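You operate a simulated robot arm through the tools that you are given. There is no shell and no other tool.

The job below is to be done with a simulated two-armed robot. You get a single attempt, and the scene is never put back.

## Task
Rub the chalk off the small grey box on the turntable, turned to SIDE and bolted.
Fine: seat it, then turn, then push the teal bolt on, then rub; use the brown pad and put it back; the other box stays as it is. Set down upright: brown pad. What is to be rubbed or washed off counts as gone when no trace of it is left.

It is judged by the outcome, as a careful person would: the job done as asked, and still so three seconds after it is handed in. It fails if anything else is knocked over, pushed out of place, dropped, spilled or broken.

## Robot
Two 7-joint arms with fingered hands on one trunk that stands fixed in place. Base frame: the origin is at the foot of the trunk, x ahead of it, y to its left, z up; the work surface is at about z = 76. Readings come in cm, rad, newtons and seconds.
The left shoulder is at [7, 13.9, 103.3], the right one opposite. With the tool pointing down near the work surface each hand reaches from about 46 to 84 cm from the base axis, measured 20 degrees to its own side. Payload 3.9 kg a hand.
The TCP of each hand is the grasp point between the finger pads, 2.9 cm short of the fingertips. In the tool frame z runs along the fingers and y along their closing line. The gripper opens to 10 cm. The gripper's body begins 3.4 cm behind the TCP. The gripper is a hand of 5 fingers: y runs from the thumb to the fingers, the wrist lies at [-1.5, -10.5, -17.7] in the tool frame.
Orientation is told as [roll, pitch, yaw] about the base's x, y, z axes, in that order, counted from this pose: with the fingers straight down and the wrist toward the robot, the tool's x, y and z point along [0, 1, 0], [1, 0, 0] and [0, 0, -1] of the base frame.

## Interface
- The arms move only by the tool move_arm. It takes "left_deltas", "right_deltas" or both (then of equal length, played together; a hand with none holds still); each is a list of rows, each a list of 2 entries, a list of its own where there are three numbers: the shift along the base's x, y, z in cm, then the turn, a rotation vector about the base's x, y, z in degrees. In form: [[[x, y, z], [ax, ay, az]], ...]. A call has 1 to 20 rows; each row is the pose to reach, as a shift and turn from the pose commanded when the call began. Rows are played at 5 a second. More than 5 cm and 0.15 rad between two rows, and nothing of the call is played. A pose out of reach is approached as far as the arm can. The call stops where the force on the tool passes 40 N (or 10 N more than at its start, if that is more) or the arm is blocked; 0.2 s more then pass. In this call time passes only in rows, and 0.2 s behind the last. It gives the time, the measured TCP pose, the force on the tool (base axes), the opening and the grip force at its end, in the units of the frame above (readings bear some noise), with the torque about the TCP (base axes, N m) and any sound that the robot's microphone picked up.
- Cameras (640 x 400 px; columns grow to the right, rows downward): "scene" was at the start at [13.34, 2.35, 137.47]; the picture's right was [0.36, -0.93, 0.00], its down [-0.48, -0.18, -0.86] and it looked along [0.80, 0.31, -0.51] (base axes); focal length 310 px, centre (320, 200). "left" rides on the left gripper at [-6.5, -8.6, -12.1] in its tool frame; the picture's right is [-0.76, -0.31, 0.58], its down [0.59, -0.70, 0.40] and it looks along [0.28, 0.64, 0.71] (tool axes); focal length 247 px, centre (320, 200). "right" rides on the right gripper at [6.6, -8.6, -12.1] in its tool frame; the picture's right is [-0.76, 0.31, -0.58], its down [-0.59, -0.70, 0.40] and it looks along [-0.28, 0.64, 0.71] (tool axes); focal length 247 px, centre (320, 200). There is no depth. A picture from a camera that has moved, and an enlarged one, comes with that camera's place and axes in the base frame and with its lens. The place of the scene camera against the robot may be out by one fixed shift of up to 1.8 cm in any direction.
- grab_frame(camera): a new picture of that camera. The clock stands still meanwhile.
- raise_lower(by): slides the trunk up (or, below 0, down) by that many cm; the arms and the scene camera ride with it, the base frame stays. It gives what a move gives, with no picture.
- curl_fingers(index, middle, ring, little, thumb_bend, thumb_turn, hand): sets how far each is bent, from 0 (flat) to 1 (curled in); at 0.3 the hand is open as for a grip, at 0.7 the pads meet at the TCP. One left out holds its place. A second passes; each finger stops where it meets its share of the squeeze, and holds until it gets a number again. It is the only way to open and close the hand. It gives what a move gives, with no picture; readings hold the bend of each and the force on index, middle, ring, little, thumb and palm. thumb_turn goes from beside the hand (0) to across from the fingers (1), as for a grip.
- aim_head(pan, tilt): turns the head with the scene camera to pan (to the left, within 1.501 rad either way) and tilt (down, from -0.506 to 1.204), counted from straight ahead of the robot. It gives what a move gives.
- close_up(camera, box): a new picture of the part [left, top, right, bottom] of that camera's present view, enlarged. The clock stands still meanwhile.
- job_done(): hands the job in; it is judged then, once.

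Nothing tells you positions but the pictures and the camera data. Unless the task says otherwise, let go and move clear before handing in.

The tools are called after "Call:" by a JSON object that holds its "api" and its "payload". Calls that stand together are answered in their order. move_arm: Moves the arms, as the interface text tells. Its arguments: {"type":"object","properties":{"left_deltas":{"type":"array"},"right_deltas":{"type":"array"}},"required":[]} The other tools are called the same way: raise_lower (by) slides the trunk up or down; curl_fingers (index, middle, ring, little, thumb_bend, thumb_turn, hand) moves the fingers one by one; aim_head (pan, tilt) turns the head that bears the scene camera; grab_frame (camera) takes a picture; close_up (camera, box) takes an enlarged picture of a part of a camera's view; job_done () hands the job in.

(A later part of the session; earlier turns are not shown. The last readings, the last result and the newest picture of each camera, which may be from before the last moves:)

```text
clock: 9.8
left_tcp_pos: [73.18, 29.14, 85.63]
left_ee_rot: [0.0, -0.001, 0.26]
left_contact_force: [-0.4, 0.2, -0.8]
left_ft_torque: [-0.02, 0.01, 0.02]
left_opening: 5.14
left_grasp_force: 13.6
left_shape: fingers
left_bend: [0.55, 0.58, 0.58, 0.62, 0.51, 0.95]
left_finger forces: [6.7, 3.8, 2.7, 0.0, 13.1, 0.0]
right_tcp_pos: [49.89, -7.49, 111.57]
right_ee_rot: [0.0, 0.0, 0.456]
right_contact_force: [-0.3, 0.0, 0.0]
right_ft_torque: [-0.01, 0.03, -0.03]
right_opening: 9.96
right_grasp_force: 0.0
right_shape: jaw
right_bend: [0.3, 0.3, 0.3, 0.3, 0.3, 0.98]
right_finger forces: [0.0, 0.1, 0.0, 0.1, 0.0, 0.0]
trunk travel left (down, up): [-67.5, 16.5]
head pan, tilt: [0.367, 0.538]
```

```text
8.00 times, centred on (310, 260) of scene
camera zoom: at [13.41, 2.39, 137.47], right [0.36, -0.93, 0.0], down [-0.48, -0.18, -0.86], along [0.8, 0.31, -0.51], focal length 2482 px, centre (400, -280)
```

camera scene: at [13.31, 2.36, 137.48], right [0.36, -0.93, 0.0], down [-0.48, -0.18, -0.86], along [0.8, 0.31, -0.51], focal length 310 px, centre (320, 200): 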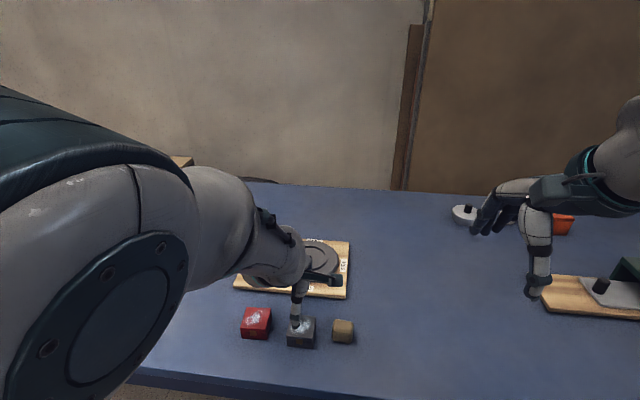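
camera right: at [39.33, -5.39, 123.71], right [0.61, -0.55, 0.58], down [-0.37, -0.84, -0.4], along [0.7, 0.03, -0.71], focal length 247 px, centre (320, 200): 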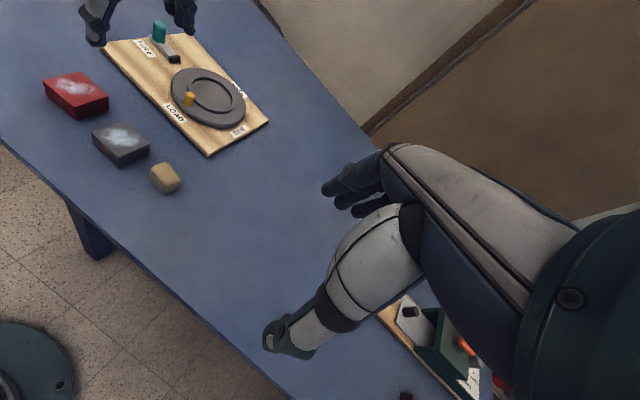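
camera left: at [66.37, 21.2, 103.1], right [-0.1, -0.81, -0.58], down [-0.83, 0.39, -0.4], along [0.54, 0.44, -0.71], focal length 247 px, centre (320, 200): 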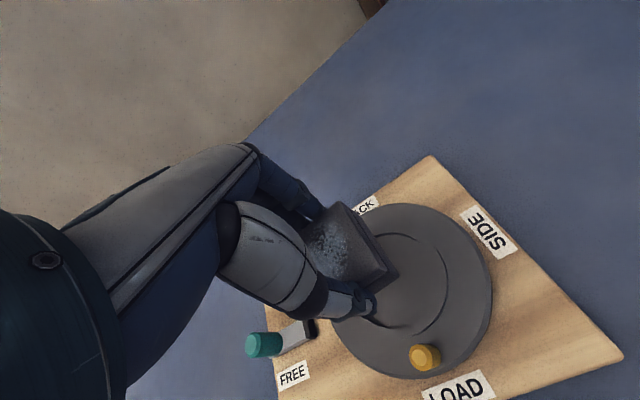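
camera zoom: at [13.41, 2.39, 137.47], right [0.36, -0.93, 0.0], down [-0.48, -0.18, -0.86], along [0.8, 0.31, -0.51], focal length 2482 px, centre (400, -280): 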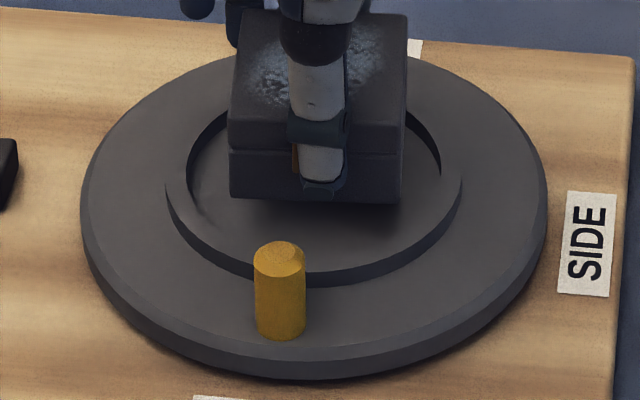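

The estimates now agree on a small shift of about +0.4 in y. I'll apply it, go down another centimetre and look once more before seating.

Call:
{"api": "move_arm", "payload": {"left_deltas": [[[0, 0.4, 0], [0, 0, 0]], [[0, 0.4, -0.9], [0, 0, 0]]]}}

Call:
{"api": "close_up", "payload": {"camera": "left", "box": [300, 190, 460, 350]}}

Call:
{"api": "close_up", "payload": {"camera": "right", "box": [190, 60, 280, 130]}}

Call:
{"api": "close_up", "payload": {"camera": "scene", "box": [275, 235, 345, 285]}}

```text
clock: 10.4
left_tcp_pos: [73.23, 29.59, 84.77]
left_ee_rot: [0.0, -0.001, 0.261]
left_contact_force: [0.1, -0.3, -0.1]
left_ft_torque: [-0.07, -0.03, 0.0]
left_opening: 5.13
left_grasp_force: 13.0
left_shape: fingers
left_bend: [0.55, 0.58, 0.58, 0.62, 0.51, 0.95]
left_finger forces: [6.7, 3.8, 2.7, 0.1, 13.3, 0.1]
right_tcp_pos: [50.03, -7.46, 111.64]
right_ee_rot: [0.0, 0.0, 0.455]
right_contact_force: [-0.2, -0.3, -0.5]
right_ft_torque: [-0.01, 0.0, -0.01]
right_opening: 9.98
right_grasp_force: 0.1
right_shape: jaw
right_bend: [0.3, 0.3, 0.3, 0.3, 0.3, 0.98]
right_finger forces: [0.1, 0.1, 0.0, 0.0, 0.0, 0.1]
trunk travel left (down, up): [-67.5, 16.5]
head pan, tilt: [0.367, 0.538]
```

```text
2.50 times, centred on (380, 270) of left
camera zoom: at [66.8, 21.0, 96.74], right [-0.1, -0.81, -0.58], down [-0.83, 0.39, -0.4], along [0.55, 0.44, -0.71], focal length 617 px, centre (170, 25)
```

zoom: 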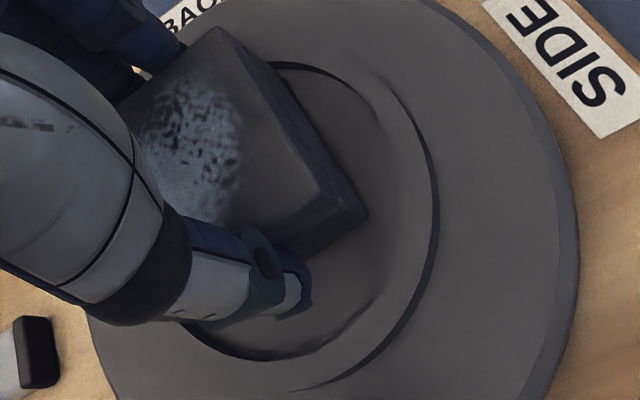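

```text
5.71 times, centred on (235, 95) of right
camera zoom: at [39.33, -5.32, 123.71], right [0.61, -0.55, 0.58], down [-0.37, -0.84, -0.4], along [0.7, 0.03, -0.71], focal length 1411 px, centre (806, 800)
```

zoom: 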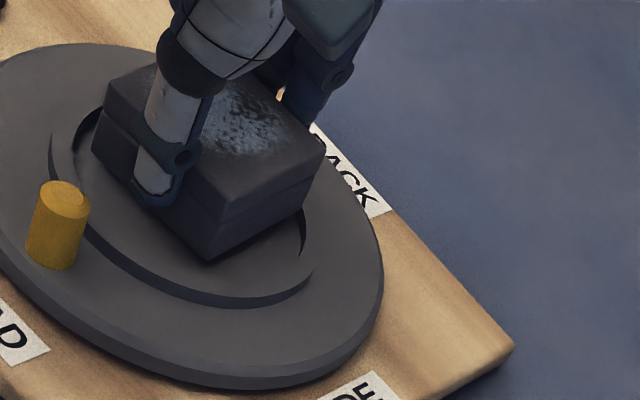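

```text
8.00 times, centred on (310, 260) of scene
camera zoom: at [13.39, 2.35, 137.47], right [0.36, -0.93, 0.0], down [-0.48, -0.18, -0.86], along [0.8, 0.31, -0.51], focal length 2482 px, centre (400, -280)
```

zoom: 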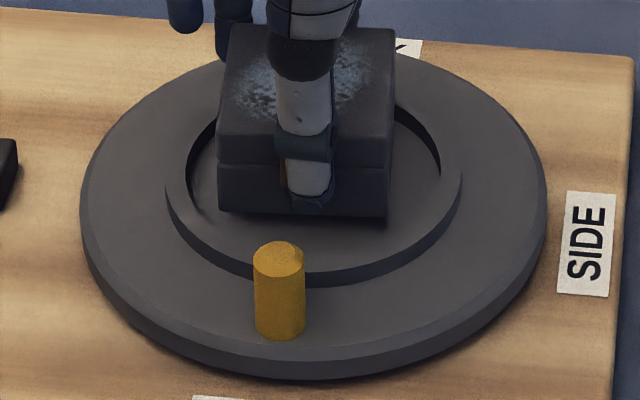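

The three views now agree that the box is centred over the ring to within about 0.1–0.3 cm. I'll lower it in small steps, watching the force.

Call:
{"api": "move_arm", "payload": {"left_deltas": [[[0.05, 0.05, -0.4], [0, 0, 0]], [[0.05, 0.05, -0.8], [0, 0, 0]]]}}

Call:
{"api": "move_arm", "payload": {"left_deltas": [[[0, 0, -0.2], [0, 0, 0]]]}}

```text
clock: 11.0
left_tcp_pos: [73.29, 29.58, 84.07]
left_ee_rot: [0.001, -0.005, 0.262]
left_contact_force: [0.7, 1.1, 2.2]
left_ft_torque: [-0.05, 0.05, -0.02]
left_opening: 5.15
left_grasp_force: 13.6
left_shape: fingers
left_bend: [0.55, 0.58, 0.58, 0.62, 0.51, 0.95]
left_finger forces: [7.4, 4.1, 2.8, 0.0, 13.0, 0.0]
right_tcp_pos: [49.81, -7.52, 111.62]
right_ee_rot: [0.001, 0.0, 0.456]
right_contact_force: [-0.5, -0.4, 0.7]
right_ft_torque: [-0.05, -0.01, -0.02]
right_opening: 9.97
right_grasp_force: 0.1
right_shape: jaw
right_bend: [0.3, 0.3, 0.3, 0.3, 0.3, 0.98]
right_finger forces: [0.0, 0.0, 0.0, 0.0, 0.0, 0.0]
trunk travel left (down, up): [-67.5, 16.5]
head pan, tilt: [0.367, 0.538]
```

```text
clock: 11.4
left_tcp_pos: [73.38, 29.44, 84.14]
left_ee_rot: [0.0, -0.004, 0.262]
left_contact_force: [2.5, 1.8, 9.7]
left_ft_torque: [-0.11, 0.26, 0.0]
left_opening: 5.12
left_grasp_force: 14.5
left_shape: fingers
left_bend: [0.55, 0.58, 0.58, 0.62, 0.51, 0.95]
left_finger forces: [8.5, 4.1, 2.9, 0.0, 13.1, 0.0]
right_tcp_pos: [49.75, -7.61, 111.73]
right_ee_rot: [0.0, -0.003, 0.455]
right_contact_force: [-0.4, -1.1, 0.0]
right_ft_torque: [-0.01, 0.01, -0.02]
right_opening: 9.98
right_grasp_force: 0.1
right_shape: jaw
right_bend: [0.3, 0.3, 0.3, 0.3, 0.3, 0.98]
right_finger forces: [0.0, 0.0, 0.0, 0.0, 0.0, 0.1]
trunk travel left (down, up): [-67.5, 16.5]
head pan, tilt: [0.367, 0.538]
```

It made contact at TCP z ≈ 84.1 with 9.7 N. I'll check whether the box is on the floor of the ring or on its rim.

Call:
{"api": "close_up", "payload": {"camera": "left", "box": [300, 190, 460, 350]}}

Call:
{"api": "close_up", "payload": {"camera": "right", "box": [190, 60, 280, 130]}}

Call:
{"api": "close_up", "payload": {"camera": "scene", "box": [275, 235, 345, 285]}}

```text
2.50 times, centred on (380, 270) of left
camera zoom: at [66.79, 20.99, 95.96], right [-0.1, -0.81, -0.58], down [-0.83, 0.39, -0.4], along [0.55, 0.44, -0.71], focal length 617 px, centre (170, 25)
```

zoom: 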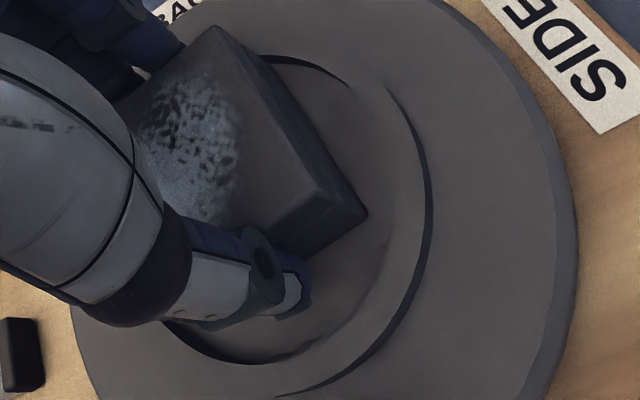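

```text
5.71 times, centred on (235, 95) of right
camera zoom: at [39.14, -5.36, 123.79], right [0.61, -0.55, 0.58], down [-0.37, -0.84, -0.4], along [0.7, 0.03, -0.71], focal length 1411 px, centre (806, 800)
```

zoom: 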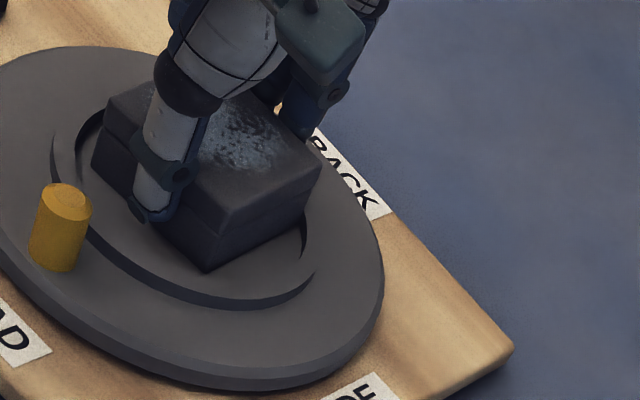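

```text
8.00 times, centred on (310, 260) of scene
camera zoom: at [13.18, 2.31, 137.51], right [0.36, -0.93, 0.0], down [-0.48, -0.18, -0.86], along [0.8, 0.31, -0.51], focal length 2482 px, centre (400, -280)
```

zoom: 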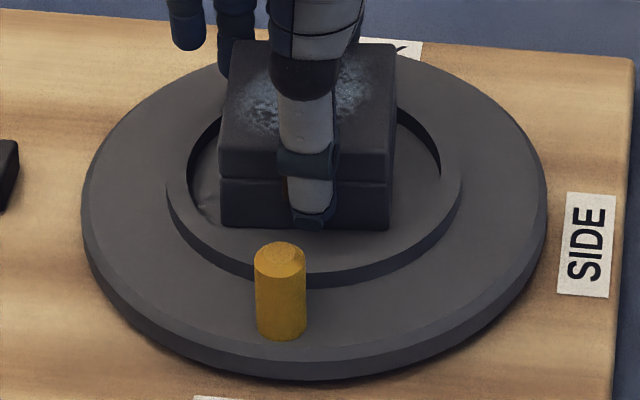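

Contact seems to be on the ring's floor, at the front bottom edge, with the box about 0.3–0.4 cm toward the back. I'll lift slightly, nudge it toward the ring centre and set it down again.

Call:
{"api": "move_arm", "payload": {"left_deltas": [[[0, 0, 0.5], [0, 0, 0]], [[-0.25, -0.25, 0.5], [0, 0, 0]], [[-0.25, -0.25, 0.1], [0, 0, 0]]]}}

Call:
{"api": "close_up", "payload": {"camera": "right", "box": [190, 60, 280, 130]}}

Call:
{"api": "close_up", "payload": {"camera": "scene", "box": [275, 235, 345, 285]}}

```text
clock: 12.2
left_tcp_pos: [73.16, 29.22, 84.0]
left_ee_rot: [-0.001, -0.003, 0.26]
left_contact_force: [2.0, 1.3, 9.0]
left_ft_torque: [-0.1, 0.25, -0.05]
left_opening: 5.13
left_grasp_force: 14.2
left_shape: fingers
left_bend: [0.55, 0.58, 0.58, 0.62, 0.51, 0.95]
left_finger forces: [7.8, 3.7, 2.8, 0.1, 13.1, 0.0]
right_tcp_pos: [49.8, -7.53, 111.68]
right_ee_rot: [-0.001, -0.002, 0.455]
right_contact_force: [-0.2, 0.5, 0.1]
right_ft_torque: [0.04, -0.01, 0.0]
right_opening: 9.97
right_grasp_force: 0.0
right_shape: jaw
right_bend: [0.3, 0.3, 0.3, 0.3, 0.3, 0.98]
right_finger forces: [0.0, 0.1, 0.0, 0.0, 0.0, 0.1]
trunk travel left (down, up): [-67.5, 16.5]
head pan, tilt: [0.367, 0.538]
```

```text
5.71 times, centred on (235, 95) of right
camera zoom: at [39.15, -5.35, 123.79], right [0.61, -0.55, 0.58], down [-0.37, -0.84, -0.4], along [0.7, 0.03, -0.71], focal length 1411 px, centre (806, 800)
```

zoom: 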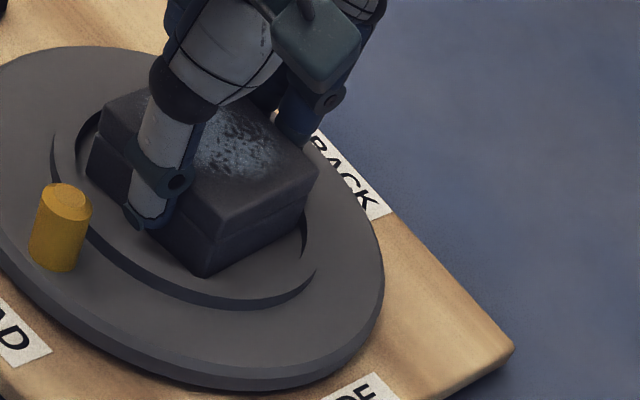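

```text
8.00 times, centred on (310, 260) of scene
camera zoom: at [13.19, 2.32, 137.5], right [0.36, -0.93, 0.0], down [-0.48, -0.18, -0.86], along [0.8, 0.31, -0.51], focal length 2482 px, centre (400, -280)
```

zoom: 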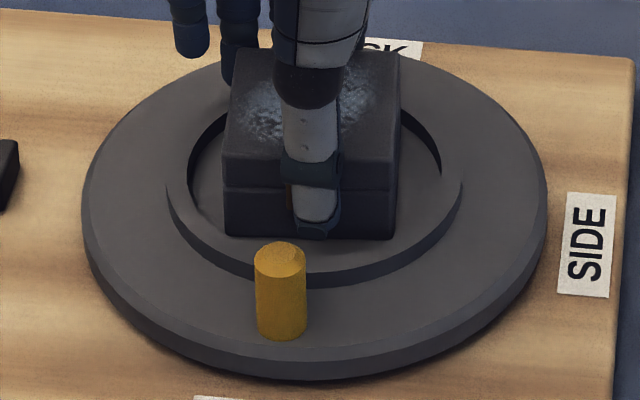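

The box sits nicely centred in the ring. I'll open the hand partway, keeping the thumb clear of the yellow peg.

Call:
{"api": "curl_fingers", "payload": {"hand": "left", "index": 0.42, "middle": 0.42, "ring": 0.42, "little": 0.42, "thumb_bend": 0.42}}

Call:
{"api": "close_up", "payload": {"camera": "right", "box": [190, 60, 280, 130]}}

Call:
{"api": "close_up", "payload": {"camera": "scene", "box": [275, 235, 345, 285]}}

Call:
{"api": "close_up", "payload": {"camera": "left", "box": [240, 160, 480, 370]}}

```text
clock: 13.2
left_tcp_pos: [73.11, 29.25, 83.76]
left_ee_rot: [0.0, 0.0, 0.261]
left_contact_force: [0.4, -0.6, -0.7]
left_ft_torque: [0.02, 0.03, 0.01]
left_opening: 6.97
left_grasp_force: 0.0
left_shape: fingers
left_bend: [0.42, 0.42, 0.42, 0.42, 0.42, 0.97]
left_finger forces: [0.0, 0.1, 0.0, 0.0, 0.0, 0.0]
right_tcp_pos: [49.89, -7.48, 111.58]
right_ee_rot: [0.0, 0.001, 0.455]
right_contact_force: [0.2, 0.2, 1.0]
right_ft_torque: [-0.02, 0.01, -0.01]
right_opening: 10.0
right_grasp_force: 0.1
right_shape: jaw
right_bend: [0.3, 0.3, 0.3, 0.3, 0.3, 0.98]
right_finger forces: [0.0, 0.0, 0.0, 0.0, 0.0, 0.0]
trunk travel left (down, up): [-67.5, 16.5]
head pan, tilt: [0.367, 0.538]
```

```text
5.71 times, centred on (235, 95) of right
camera zoom: at [39.27, -5.32, 123.73], right [0.61, -0.55, 0.58], down [-0.37, -0.84, -0.4], along [0.7, 0.03, -0.71], focal length 1411 px, centre (806, 800)
```

zoom: 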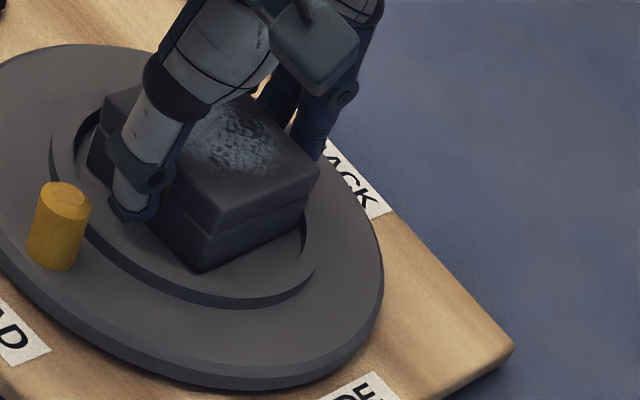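

```text
8.00 times, centred on (310, 260) of scene
camera zoom: at [13.32, 2.35, 137.48], right [0.36, -0.93, 0.0], down [-0.48, -0.18, -0.86], along [0.8, 0.31, -0.51], focal length 2482 px, centre (400, -280)
```

zoom: 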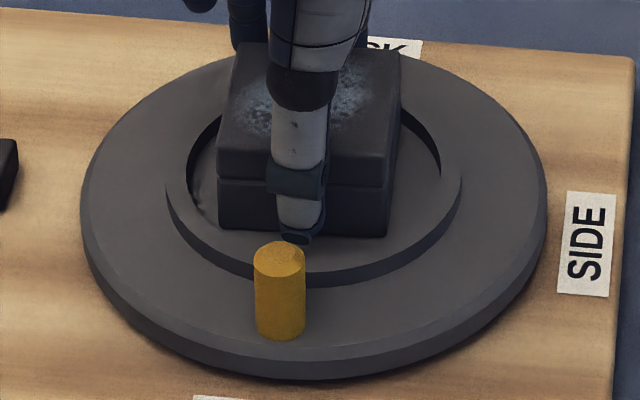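

```text
1.90 times, centred on (360, 265) of left
camera zoom: at [66.54, 20.74, 95.78], right [-0.1, -0.81, -0.58], down [-0.83, 0.39, -0.4], along [0.55, 0.44, -0.71], focal length 470 px, centre (244, 76)
```

zoom: 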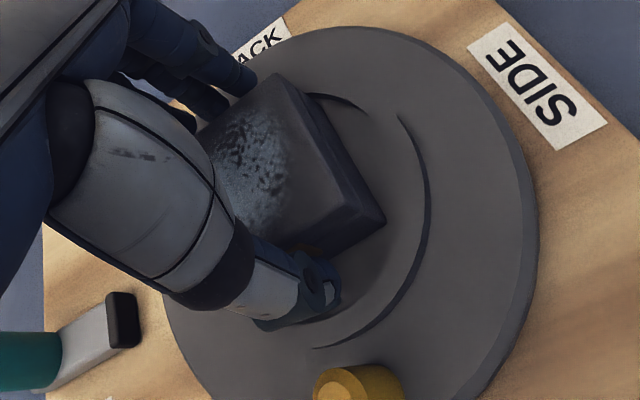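

The box is free and sits flat in the ring. I'll lift straight up and view the turntable.

Call:
{"api": "move_arm", "payload": {"left_deltas": [[[0, 0, 1.0], [0, 0, 0]], [[0, 0, 3.0], [0, 0, 0]], [[0, 0, 6.0], [0, 0, 0]], [[0, 0, 9.0], [0, 0, 0]]]}}

Call:
{"api": "move_arm", "payload": {"left_deltas": [[[-3.5, -1.0, 0], [0, 0, 0]], [[-7.0, -2.0, 0], [0, 0, 0]], [[-10.0, -3.0, 0], [0, 0, 0]]]}}

Call:
{"api": "close_up", "payload": {"camera": "right", "box": [130, 0, 290, 140]}}

Call:
{"api": "close_up", "payload": {"camera": "scene", "box": [230, 210, 360, 310]}}

Call:
{"api": "grab_frame", "payload": {"camera": "left"}}

```text
clock: 14.2
left_tcp_pos: [72.91, 29.24, 93.04]
left_ee_rot: [0.0, -0.003, 0.262]
left_contact_force: [-0.4, 0.0, 0.2]
left_ft_torque: [0.02, -0.02, 0.01]
left_opening: 6.95
left_grasp_force: 0.0
left_shape: fingers
left_bend: [0.42, 0.42, 0.42, 0.42, 0.42, 0.97]
left_finger forces: [0.0, 0.0, 0.1, 0.0, 0.0, 0.1]
right_tcp_pos: [49.87, -7.48, 111.61]
right_ee_rot: [0.0, 0.0, 0.456]
right_contact_force: [0.0, 0.6, -0.2]
right_ft_torque: [-0.02, -0.03, -0.01]
right_opening: 10.0
right_grasp_force: 0.1
right_shape: jaw
right_bend: [0.3, 0.3, 0.3, 0.3, 0.3, 0.98]
right_finger forces: [0.0, 0.0, 0.1, 0.0, 0.1, 0.0]
trunk travel left (down, up): [-67.5, 16.5]
head pan, tilt: [0.367, 0.538]
```

```text
clock: 15.0
left_tcp_pos: [62.85, 26.07, 93.0]
left_ee_rot: [0.001, -0.002, 0.261]
left_contact_force: [-0.5, -0.3, 0.0]
left_ft_torque: [0.02, -0.01, 0.05]
left_opening: 6.96
left_grasp_force: 0.0
left_shape: fingers
left_bend: [0.42, 0.42, 0.42, 0.42, 0.42, 0.97]
left_finger forces: [0.0, 0.1, 0.0, 0.0, 0.0, 0.1]
right_tcp_pos: [49.94, -7.58, 111.6]
right_ee_rot: [0.001, -0.002, 0.456]
right_contact_force: [-0.5, -0.2, 0.5]
right_ft_torque: [0.02, 0.02, 0.02]
right_opening: 9.96
right_grasp_force: 0.1
right_shape: jaw
right_bend: [0.3, 0.3, 0.3, 0.3, 0.3, 0.98]
right_finger forces: [0.0, 0.0, 0.0, 0.0, 0.1, 0.0]
trunk travel left (down, up): [-67.5, 16.5]
head pan, tilt: [0.367, 0.538]
```

```text
2.86 times, centred on (210, 70) of right
camera zoom: at [39.17, -5.37, 123.76], right [0.61, -0.55, 0.58], down [-0.37, -0.84, -0.4], along [0.7, 0.03, -0.71], focal length 706 px, centre (634, 571)
```

zoom: 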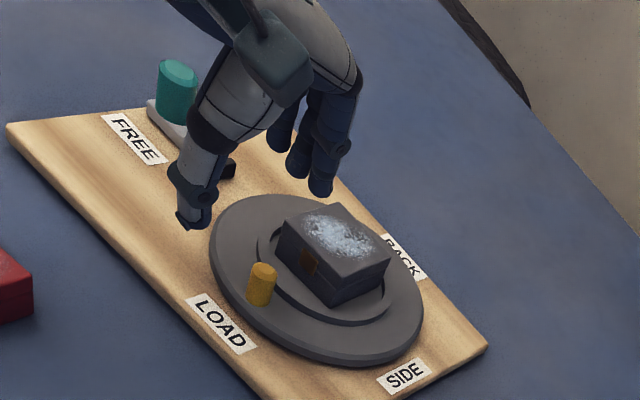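

```text
4.00 times, centred on (295, 260) of scene
camera zoom: at [13.21, 2.3, 137.49], right [0.36, -0.93, 0.0], down [-0.48, -0.18, -0.86], along [0.8, 0.31, -0.51], focal length 1241 px, centre (420, -40)
```

zoom: 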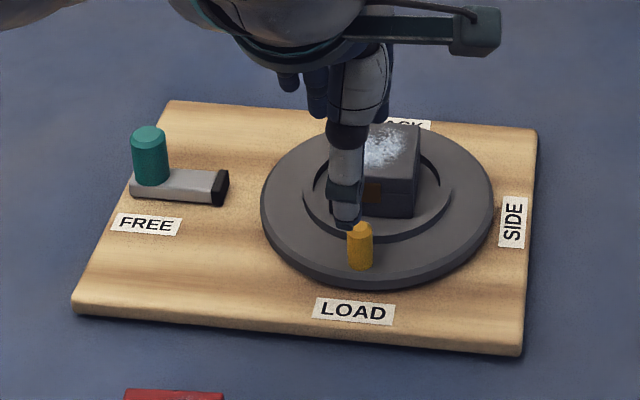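

```text
taken
camera left: at [56.38, 17.56, 104.97], right [-0.1, -0.81, -0.58], down [-0.83, 0.39, -0.4], along [0.55, 0.44, -0.71], focal length 247 px, centre (320, 200)
```

left: 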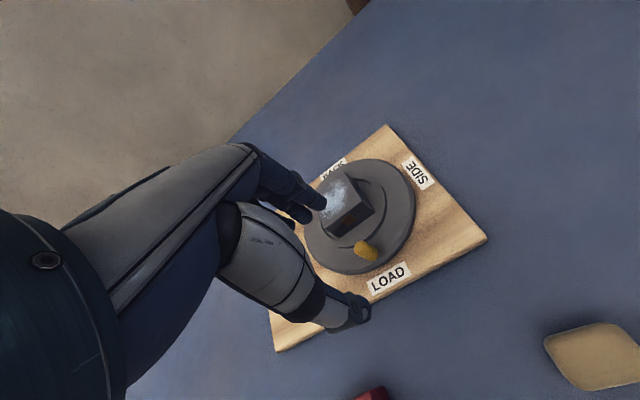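

The box is seated in the ring, flat, with chalk on its top. Next I'll turn the table counter-clockwise so the yellow peg goes from LOAD to SIDE, using the index finger as a pusher, so I'll curl the other fingers away.

Call:
{"api": "curl_fingers", "payload": {"hand": "left", "index": 0.5, "middle": 1.0, "ring": 1.0, "little": 1.0, "thumb_bend": 0.2}}

Call:
{"api": "grab_frame", "payload": {"camera": "left"}}

Call:
{"api": "close_up", "payload": {"camera": "right", "box": [130, 0, 290, 140]}}

Call:
{"api": "close_up", "payload": {"camera": "scene", "box": [230, 190, 360, 310]}}

```text
clock: 16.0
left_tcp_pos: [62.96, 26.12, 92.94]
left_ee_rot: [0.0, 0.0, 0.261]
left_contact_force: [0.1, 0.4, -0.3]
left_ft_torque: [-0.04, 0.02, 0.01]
left_opening: 7.82
left_grasp_force: 0.0
left_shape: fingers
left_bend: [0.5, 1.0, 1.0, 1.0, 0.2, 0.97]
left_finger forces: [0.0, 0.1, 0.2, 0.1, 0.0, 0.1]
right_tcp_pos: [50.01, -7.57, 111.44]
right_ee_rot: [0.0, 0.001, 0.456]
right_contact_force: [0.1, -0.6, -0.4]
right_ft_torque: [-0.01, -0.01, -0.03]
right_opening: 9.96
right_grasp_force: 0.1
right_shape: jaw
right_bend: [0.3, 0.3, 0.3, 0.3, 0.3, 0.98]
right_finger forces: [0.1, 0.0, 0.1, 0.0, 0.0, 0.0]
trunk travel left (down, up): [-67.5, 16.5]
head pan, tilt: [0.367, 0.538]
```

```text
taken
camera left: at [56.52, 17.6, 104.91], right [-0.1, -0.81, -0.58], down [-0.83, 0.39, -0.4], along [0.55, 0.44, -0.71], focal length 247 px, centre (320, 200)
```

left: 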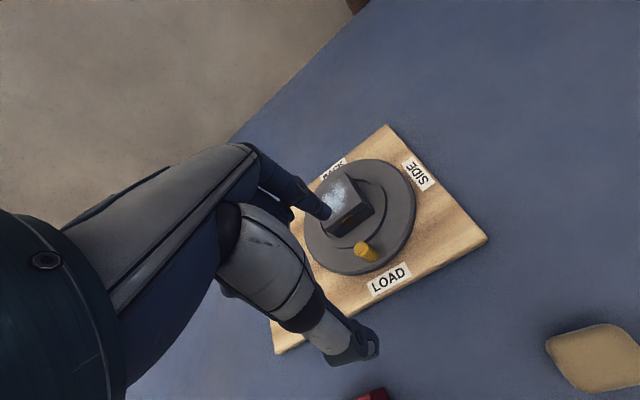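

```text
2.86 times, centred on (210, 70) of right
camera zoom: at [39.28, -5.32, 123.73], right [0.61, -0.55, 0.58], down [-0.37, -0.84, -0.4], along [0.7, 0.03, -0.71], focal length 706 px, centre (634, 571)
```

zoom: 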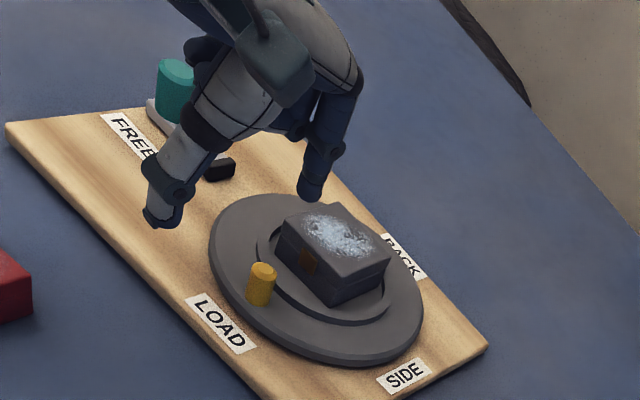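

```text
3.33 times, centred on (295, 250) of scene
camera zoom: at [13.33, 2.35, 137.48], right [0.36, -0.93, 0.0], down [-0.48, -0.18, -0.86], along [0.8, 0.31, -0.51], focal length 1034 px, centre (403, 33)
```

zoom: 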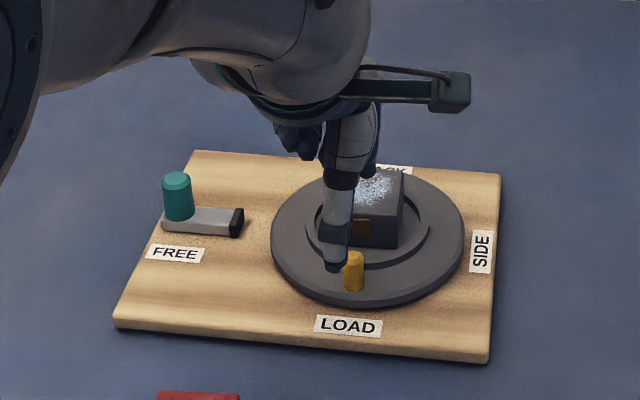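

The index finger now works as a stick, with its tip about 3.2 cm ahead of the TCP. I'll place it on the far-left (+y) side of the peg, high first, then check before lowering.

Call:
{"api": "move_arm", "payload": {"left_deltas": [[[-0.9, 3.7, 0], [0, 0, 0]], [[-0.9, 3.7, -3.5], [0, 0, 0]], [[-0.9, 3.7, -7.0], [0, 0, 0]]]}}

Call:
{"api": "grab_frame", "payload": {"camera": "left"}}

Call:
{"api": "close_up", "payload": {"camera": "right", "box": [130, 10, 270, 130]}}

Call:
{"api": "close_up", "payload": {"camera": "scene", "box": [230, 210, 360, 310]}}

```text
clock: 16.8
left_tcp_pos: [62.1, 29.92, 85.92]
left_ee_rot: [-0.001, 0.0, 0.262]
left_contact_force: [-1.0, -0.6, 0.4]
left_ft_torque: [-0.02, 0.01, 0.02]
left_opening: 7.8
left_grasp_force: 0.0
left_shape: fingers
left_bend: [0.5, 1.0, 1.0, 1.0, 0.2, 0.98]
left_finger forces: [0.0, 0.0, 0.0, 0.0, 0.1, 0.1]
right_tcp_pos: [49.95, -7.55, 111.57]
right_ee_rot: [0.001, 0.0, 0.456]
right_contact_force: [-0.5, -1.0, -0.3]
right_ft_torque: [-0.05, 0.06, 0.03]
right_opening: 9.98
right_grasp_force: 0.1
right_shape: jaw
right_bend: [0.3, 0.3, 0.3, 0.3, 0.3, 0.98]
right_finger forces: [0.1, 0.0, 0.1, 0.0, 0.0, 0.0]
trunk travel left (down, up): [-67.5, 16.5]
head pan, tilt: [0.367, 0.538]
```

```text
taken
camera left: at [55.6, 21.37, 97.97], right [-0.1, -0.81, -0.58], down [-0.83, 0.39, -0.4], along [0.55, 0.44, -0.71], focal length 247 px, centre (320, 200)
```

left: 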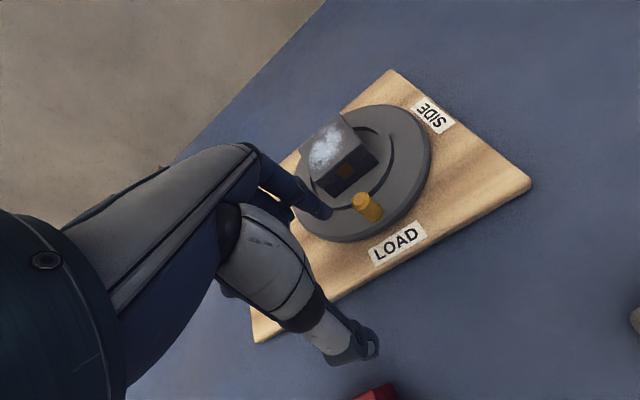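

```text
3.33 times, centred on (200, 70) of right
camera zoom: at [39.33, -5.25, 123.71], right [0.61, -0.54, 0.58], down [-0.37, -0.84, -0.4], along [0.7, 0.03, -0.71], focal length 823 px, centre (720, 633)
```

zoom: 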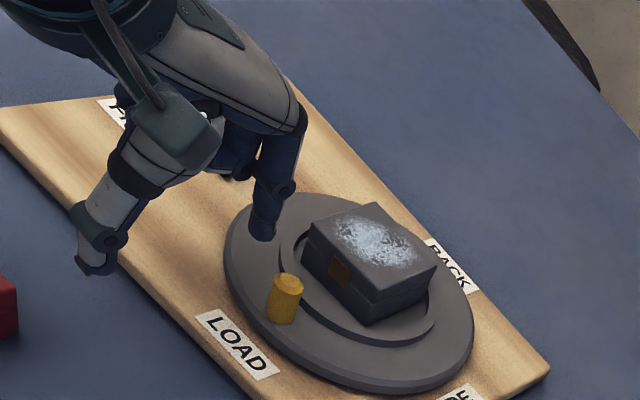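

```text
4.00 times, centred on (295, 260) of scene
camera zoom: at [13.39, 2.43, 137.47], right [0.36, -0.93, 0.0], down [-0.48, -0.18, -0.86], along [0.8, 0.31, -0.51], focal length 1241 px, centre (420, -40)
```

zoom: 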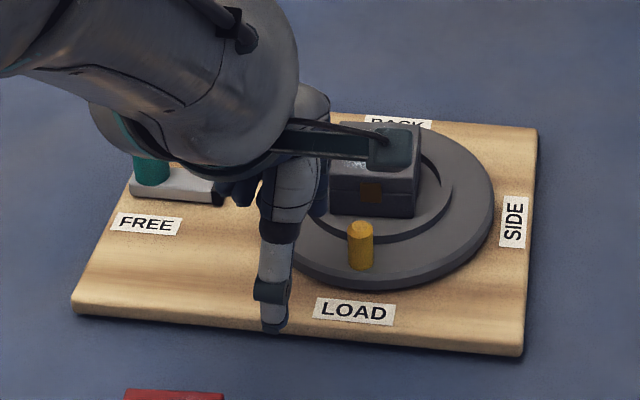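

The fingertip is about 2.9 cm to the +y side of the peg, as planned. I'll lower it beside the peg and begin pushing along the arc, then check that the table turns.

Call:
{"api": "move_arm", "payload": {"left_deltas": [[[0, 0, -1.2], [0, 0, 0]], [[0, 0, -2.4], [0, 0, 0]]]}}

Call:
{"api": "move_arm", "payload": {"left_deltas": [[[0.17, -0.42, 0], [0, 0, 0]], [[0.15, -0.9, 0], [0, 0, 0]], [[0.17, -1.38, 0], [0, 0, 0]], [[0.22, -1.86, 0], [0, 0, 0]], [[0.3, -2.33, 0], [0, 0, 0]]]}}

Call:
{"api": "close_up", "payload": {"camera": "right", "box": [130, 10, 270, 130]}}

Call:
{"api": "close_up", "payload": {"camera": "left", "box": [260, 80, 480, 280]}}

```text
clock: 17.4
left_tcp_pos: [62.05, 29.83, 83.59]
left_ee_rot: [0.001, 0.0, 0.261]
left_contact_force: [-0.7, 0.6, 0.2]
left_ft_torque: [0.02, 0.0, 0.01]
left_opening: 7.83
left_grasp_force: 0.0
left_shape: fingers
left_bend: [0.5, 1.0, 1.0, 1.0, 0.2, 0.98]
left_finger forces: [0.0, 0.0, 0.0, 0.0, 0.0, 0.1]
right_tcp_pos: [49.95, -7.55, 111.62]
right_ee_rot: [0.001, 0.001, 0.455]
right_contact_force: [0.3, -0.2, -0.2]
right_ft_torque: [-0.02, 0.03, 0.0]
right_opening: 9.98
right_grasp_force: 0.1
right_shape: jaw
right_bend: [0.3, 0.3, 0.3, 0.3, 0.3, 0.98]
right_finger forces: [0.0, 0.1, 0.0, 0.0, 0.0, 0.1]
trunk travel left (down, up): [-67.5, 16.5]
head pan, tilt: [0.367, 0.538]
```

```text
clock: 18.6
left_tcp_pos: [62.33, 27.61, 83.53]
left_ee_rot: [0.0, 0.0, 0.261]
left_contact_force: [-1.3, 0.2, 0.5]
left_ft_torque: [-0.02, 0.01, -0.02]
left_opening: 7.84
left_grasp_force: 0.0
left_shape: fingers
left_bend: [0.5, 1.0, 1.0, 1.0, 0.2, 0.98]
left_finger forces: [0.0, 0.1, 0.1, 0.0, 0.0, 0.1]
right_tcp_pos: [49.93, -7.53, 111.64]
right_ee_rot: [-0.001, 0.0, 0.456]
right_contact_force: [0.0, 0.7, -0.2]
right_ft_torque: [-0.01, 0.0, 0.0]
right_opening: 9.97
right_grasp_force: 0.0
right_shape: jaw
right_bend: [0.3, 0.3, 0.3, 0.3, 0.3, 0.98]
right_finger forces: [0.1, 0.0, 0.0, 0.0, 0.0, 0.0]
trunk travel left (down, up): [-67.5, 16.5]
head pan, tilt: [0.367, 0.538]
```

```text
3.33 times, centred on (200, 70) of right
camera zoom: at [39.29, -5.34, 123.72], right [0.61, -0.55, 0.58], down [-0.37, -0.84, -0.4], along [0.7, 0.03, -0.71], focal length 823 px, centre (720, 633)
```

zoom: 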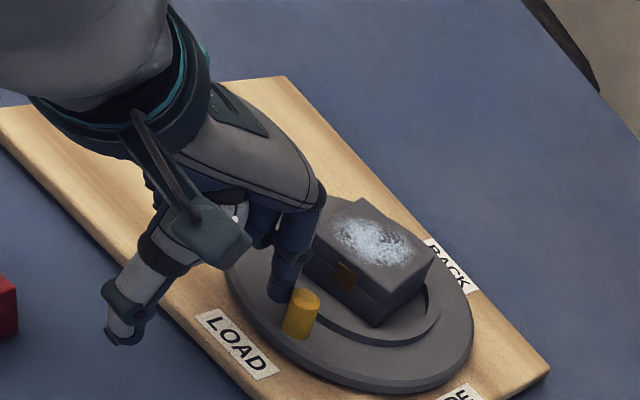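

```text
2.00 times, centred on (370, 180) of left
camera zoom: at [55.92, 19.03, 95.48], right [-0.1, -0.81, -0.58], down [-0.83, 0.39, -0.4], along [0.55, 0.44, -0.71], focal length 494 px, centre (220, 240)
```

zoom: 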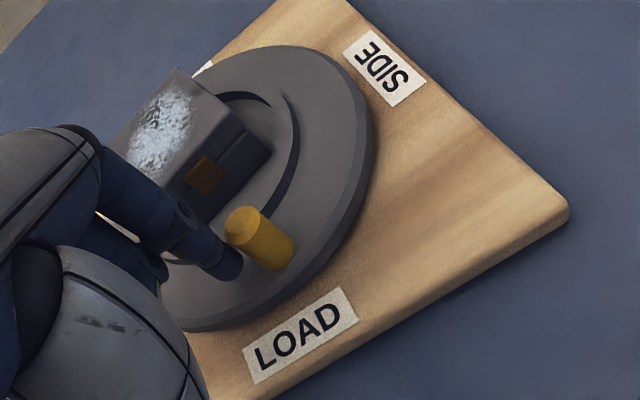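

The peg moves with the finger at very low force, and the table and box turn together. I'll continue along the arc.

Call:
{"api": "move_arm", "payload": {"left_deltas": [[[0.12, -0.47, 0], [0, 0, 0]], [[0.27, -0.93, 0], [0, 0, 0]], [[0.45, -1.38, 0], [0, 0, 0]], [[0.66, -1.81, 0], [0, 0, 0]], [[0.9, -2.23, 0], [0, 0, 0]], [[1.17, -2.63, 0], [0, 0, 0]]]}}

Call:
{"api": "close_up", "payload": {"camera": "right", "box": [130, 10, 270, 130]}}

Call:
{"api": "close_up", "payload": {"camera": "left", "box": [260, 80, 480, 280]}}

Call:
{"api": "close_up", "payload": {"camera": "scene", "box": [230, 210, 360, 310]}}

```text
clock: 20.0
left_tcp_pos: [63.62, 24.96, 83.5]
left_ee_rot: [0.0, 0.0, 0.261]
left_contact_force: [-0.1, 0.3, 0.7]
left_ft_torque: [-0.03, 0.0, 0.02]
left_opening: 7.79
left_grasp_force: 0.1
left_shape: fingers
left_bend: [0.5, 1.0, 1.0, 1.0, 0.2, 0.98]
left_finger forces: [0.1, 0.1, 0.1, 0.0, 0.1, 0.0]
right_tcp_pos: [49.98, -7.57, 111.62]
right_ee_rot: [0.0, -0.001, 0.454]
right_contact_force: [-0.9, -0.5, -0.4]
right_ft_torque: [-0.01, -0.01, 0.0]
right_opening: 9.98
right_grasp_force: 0.0
right_shape: jaw
right_bend: [0.3, 0.3, 0.3, 0.3, 0.3, 0.98]
right_finger forces: [0.1, 0.0, 0.1, 0.0, 0.1, 0.1]
trunk travel left (down, up): [-67.5, 16.5]
head pan, tilt: [0.367, 0.538]
```

```text
3.33 times, centred on (200, 70) of right
camera zoom: at [39.3, -5.34, 123.72], right [0.61, -0.55, 0.58], down [-0.37, -0.84, -0.4], along [0.7, 0.03, -0.71], focal length 823 px, centre (720, 633)
```

zoom: 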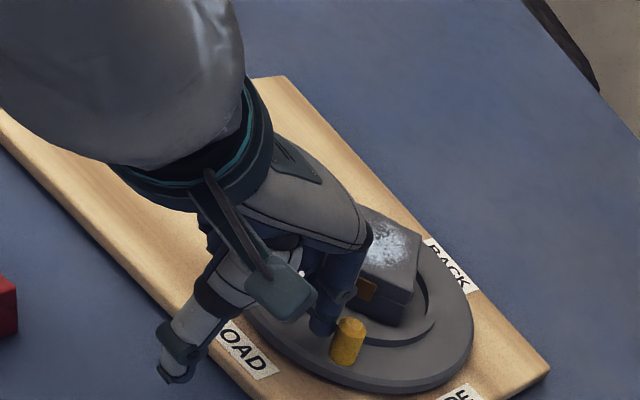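

```text
2.00 times, centred on (370, 180) of left
camera zoom: at [57.18, 16.43, 95.4], right [-0.1, -0.81, -0.58], down [-0.83, 0.39, -0.4], along [0.55, 0.44, -0.71], focal length 494 px, centre (220, 240)
```

zoom: 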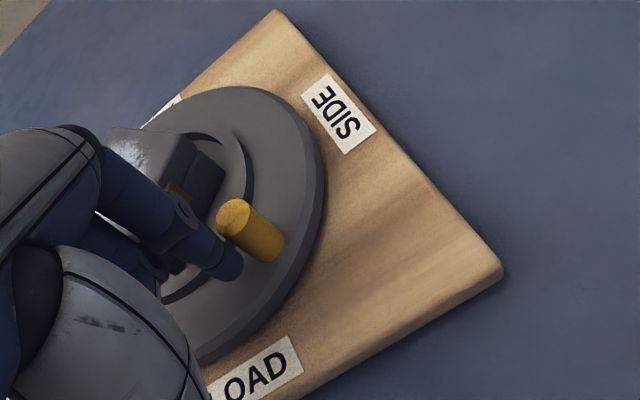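

```text
4.00 times, centred on (295, 260) of scene
camera zoom: at [13.35, 2.34, 137.47], right [0.36, -0.93, 0.0], down [-0.48, -0.18, -0.86], along [0.8, 0.31, -0.51], focal length 1241 px, centre (420, -40)
```

zoom: 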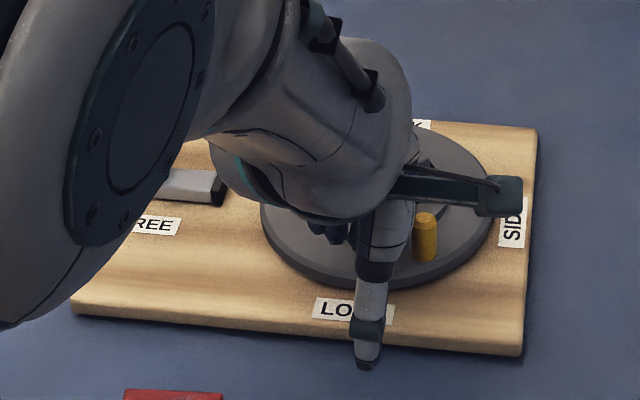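

The turning goes well with almost no force. To keep the curled fingers away from the box in the second half, I'll also yaw the hand gradually while following the arc.

Call:
{"api": "move_arm", "payload": {"left_deltas": [[[0.295, -0.518, 0], [0, 0, 2.4]], [[0.636, -1.006, 0], [0, 0, 4.8]], [[0.993, -1.484, 0], [0, 0, 7.2]], [[1.385, -1.931, 0], [0, 0, 9.6]], [[1.803, -2.345, 0], [0, 0, 12.0]], [[2.247, -2.739, 0], [0, 0, 14.4]]]}}

Call:
{"api": "close_up", "payload": {"camera": "right", "box": [130, 10, 290, 140]}}

Call:
{"api": "close_up", "payload": {"camera": "left", "box": [240, 80, 460, 280]}}

Call:
{"api": "close_up", "payload": {"camera": "scene", "box": [230, 210, 360, 310]}}

```text
clock: 21.4
left_tcp_pos: [65.98, 22.48, 83.44]
left_ee_rot: [-0.009, 0.004, 0.522]
left_contact_force: [0.3, -0.1, -0.3]
left_ft_torque: [0.01, 0.03, 0.0]
left_opening: 7.77
left_grasp_force: 0.0
left_shape: fingers
left_bend: [0.5, 1.0, 1.0, 1.0, 0.2, 0.98]
left_finger forces: [0.0, 0.1, 0.1, 0.0, 0.0, 0.0]
right_tcp_pos: [49.94, -7.42, 111.49]
right_ee_rot: [-0.001, 0.001, 0.456]
right_contact_force: [1.1, 1.0, -0.6]
right_ft_torque: [0.02, -0.01, 0.02]
right_opening: 9.97
right_grasp_force: 0.1
right_shape: jaw
right_bend: [0.3, 0.3, 0.3, 0.3, 0.3, 0.98]
right_finger forces: [0.1, 0.0, 0.1, 0.0, 0.1, 0.1]
trunk travel left (down, up): [-67.5, 16.5]
head pan, tilt: [0.367, 0.538]
```

```text
3.08 times, centred on (210, 75) of right
camera zoom: at [39.31, -5.32, 123.72], right [0.61, -0.55, 0.58], down [-0.37, -0.84, -0.4], along [0.7, 0.03, -0.71], focal length 760 px, centre (658, 585)
```

zoom: 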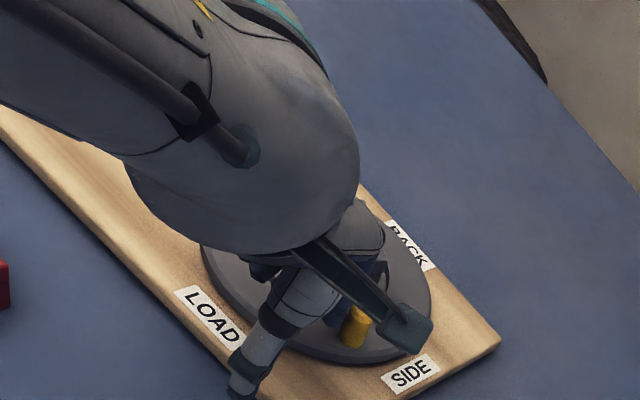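

```text
2.00 times, centred on (350, 180) of left
camera zoom: at [61.85, 12.72, 95.55], right [0.11, -0.82, -0.57], down [-0.9, 0.15, -0.4], along [0.42, 0.56, -0.72], focal length 494 px, centre (260, 240)
```

zoom: 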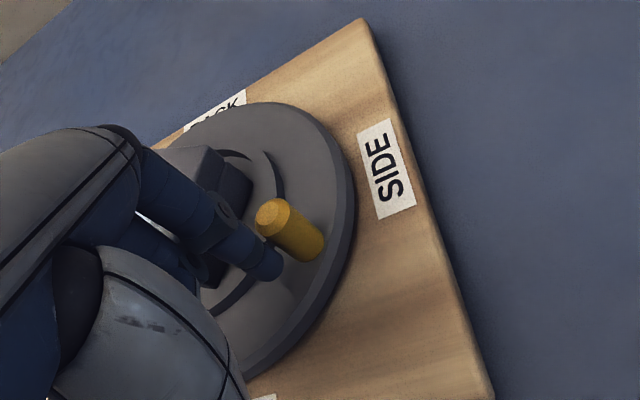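

```text
4.00 times, centred on (295, 260) of scene
camera zoom: at [13.36, 2.35, 137.47], right [0.36, -0.93, 0.0], down [-0.48, -0.18, -0.86], along [0.8, 0.31, -0.51], focal length 1241 px, centre (420, -40)
```

zoom: 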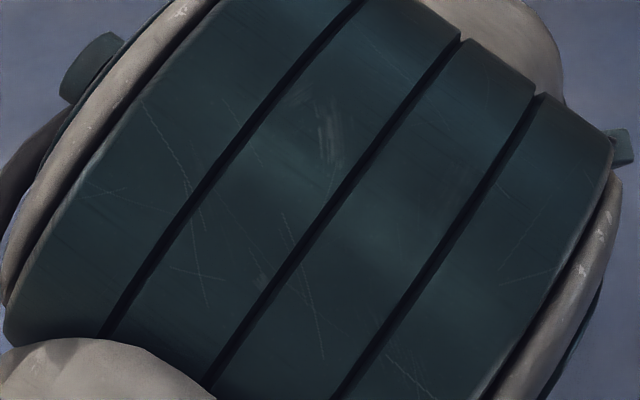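

The peg is now at about 254° and needs to reach about 284.5°. The arm's elbow now blocks the scene view, so I'll look at how it sits before going on.

Call:
{"api": "grab_frame", "payload": {"camera": "scene"}}

Call:
{"api": "grab_frame", "payload": {"camera": "right"}}

Call:
{"api": "grab_frame", "payload": {"camera": "left"}}

```text
taken
camera scene: at [13.36, 2.35, 137.47], right [0.36, -0.93, 0.0], down [-0.48, -0.18, -0.86], along [0.8, 0.31, -0.51], focal length 310 px, centre (320, 200)
```

scene: 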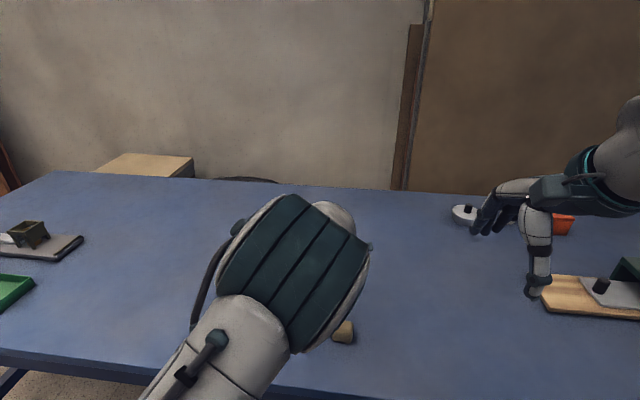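

```text
taken
camera right: at [39.31, -5.32, 123.72], right [0.61, -0.55, 0.58], down [-0.37, -0.84, -0.4], along [0.7, 0.03, -0.71], focal length 247 px, centre (320, 200)
```

right: 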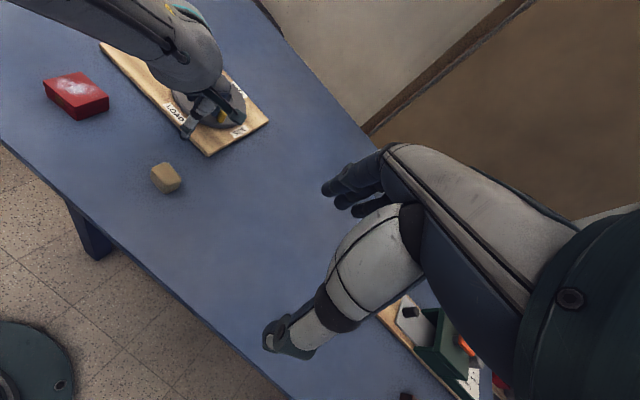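

```text
taken
camera left: at [61.85, 12.72, 95.55], right [0.11, -0.82, -0.57], down [-0.9, 0.15, -0.4], along [0.42, 0.56, -0.72], focal length 247 px, centre (320, 200)
```

left: 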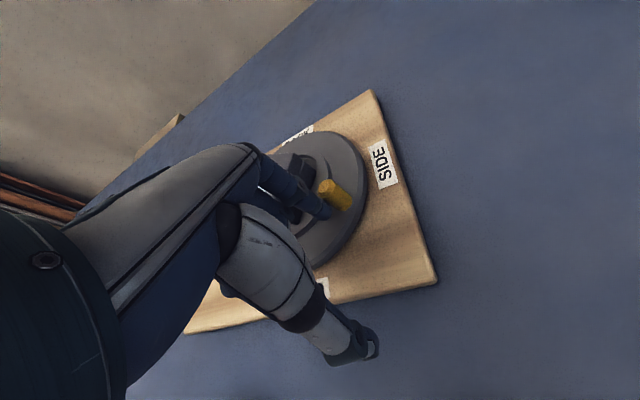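

The arm posture is fine, since only the view line is blocked. I'll continue the arc toward SIDE.

Call:
{"api": "move_arm", "payload": {"left_deltas": [[[0.469, -0.351, 0], [0, 0, 2.4]], [[0.954, -0.682, 0], [0, 0, 4.8]], [[1.454, -0.971, 0], [0, 0, 7.2]], [[1.97, -1.238, 0], [0, 0, 9.6]]]}}

Call:
{"api": "close_up", "payload": {"camera": "left", "box": [240, 80, 460, 280]}}

Call:
{"api": "close_up", "payload": {"camera": "right", "box": [130, 40, 290, 170]}}

```text
clock: 22.4
left_tcp_pos: [67.81, 21.62, 83.34]
left_ee_rot: [-0.005, 0.007, 0.693]
left_contact_force: [-0.3, 0.9, 0.6]
left_ft_torque: [0.01, 0.03, -0.03]
left_opening: 7.82
left_grasp_force: 0.0
left_shape: fingers
left_bend: [0.5, 1.0, 1.0, 1.0, 0.2, 0.98]
left_finger forces: [0.0, 0.0, 0.0, 0.1, 0.0, 0.1]
right_tcp_pos: [50.08, -7.43, 111.62]
right_ee_rot: [0.001, 0.0, 0.455]
right_contact_force: [0.6, 0.4, -0.2]
right_ft_torque: [-0.04, 0.01, 0.02]
right_opening: 9.99
right_grasp_force: 0.2
right_shape: jaw
right_bend: [0.3, 0.3, 0.3, 0.3, 0.3, 0.98]
right_finger forces: [0.1, 0.0, 0.0, 0.0, 0.1, 0.0]
trunk travel left (down, up): [-67.5, 16.5]
head pan, tilt: [0.367, 0.538]
```

```text
2.00 times, centred on (350, 180) of left
camera zoom: at [65.56, 11.18, 95.44], right [0.25, -0.78, -0.57], down [-0.92, 0.0, -0.4], along [0.31, 0.62, -0.72], focal length 494 px, centre (260, 240)
```

zoom: 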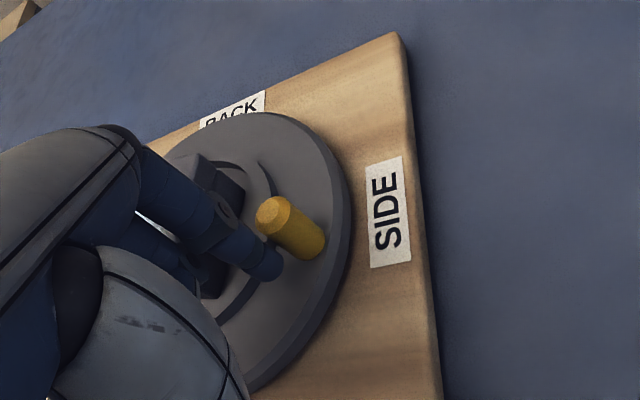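

```text
3.08 times, centred on (210, 105) of right
camera zoom: at [39.32, -5.34, 123.71], right [0.61, -0.55, 0.58], down [-0.37, -0.84, -0.4], along [0.7, 0.03, -0.71], focal length 760 px, centre (658, 492)
```

zoom: 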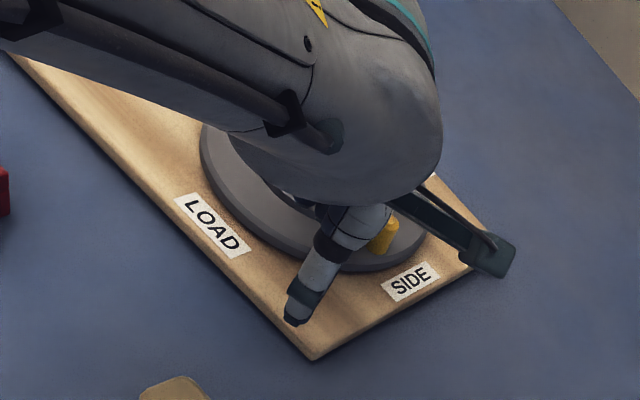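

The hand has drifted inward by about 0.9 cm relative to the arc, so the fingertip sits at radius ~5.8 instead of 6.9. I'll move it outward first, then re-check.

Call:
{"api": "move_arm", "payload": {"left_deltas": [[[-0.2, -0.5, 0], [0, 0, 0]], [[-0.24, -1.0, 0], [0, 0, 0]], [[-0.24, -1.0, 0], [0, 0, 0]]]}}

Call:
{"api": "close_up", "payload": {"camera": "left", "box": [240, 80, 460, 280]}}

```text
clock: 23.2
left_tcp_pos: [67.38, 20.79, 82.91]
left_ee_rot: [-0.001, 0.012, 0.693]
left_contact_force: [0.1, -0.6, -0.1]
left_ft_torque: [0.0, 0.0, -0.04]
left_opening: 7.78
left_grasp_force: 0.0
left_shape: fingers
left_bend: [0.5, 1.0, 1.0, 1.0, 0.2, 0.98]
left_finger forces: [0.0, 0.0, 0.0, 0.0, 0.0, 0.1]
right_tcp_pos: [50.0, -7.47, 111.6]
right_ee_rot: [0.001, 0.0, 0.457]
right_contact_force: [-0.1, 0.1, -0.3]
right_ft_torque: [0.0, 0.01, 0.02]
right_opening: 9.99
right_grasp_force: 0.0
right_shape: jaw
right_bend: [0.3, 0.3, 0.3, 0.3, 0.3, 0.98]
right_finger forces: [0.0, 0.0, 0.0, 0.1, 0.1, 0.1]
trunk travel left (down, up): [-67.5, 16.5]
head pan, tilt: [0.367, 0.538]
```

```text
2.00 times, centred on (350, 180) of left
camera zoom: at [65.24, 10.39, 95.03], right [0.24, -0.78, -0.57], down [-0.92, 0.0, -0.39], along [0.31, 0.62, -0.72], focal length 494 px, centre (260, 240)
```

zoom: 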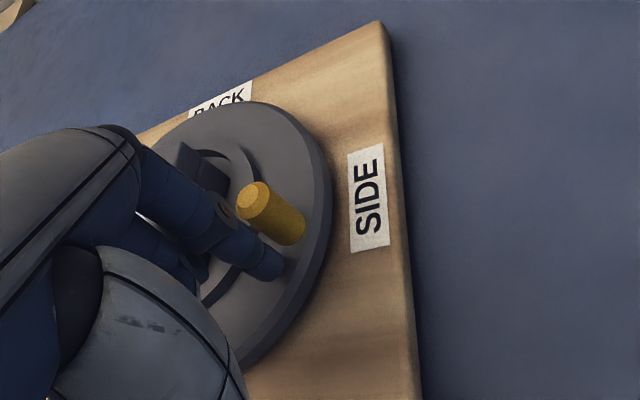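

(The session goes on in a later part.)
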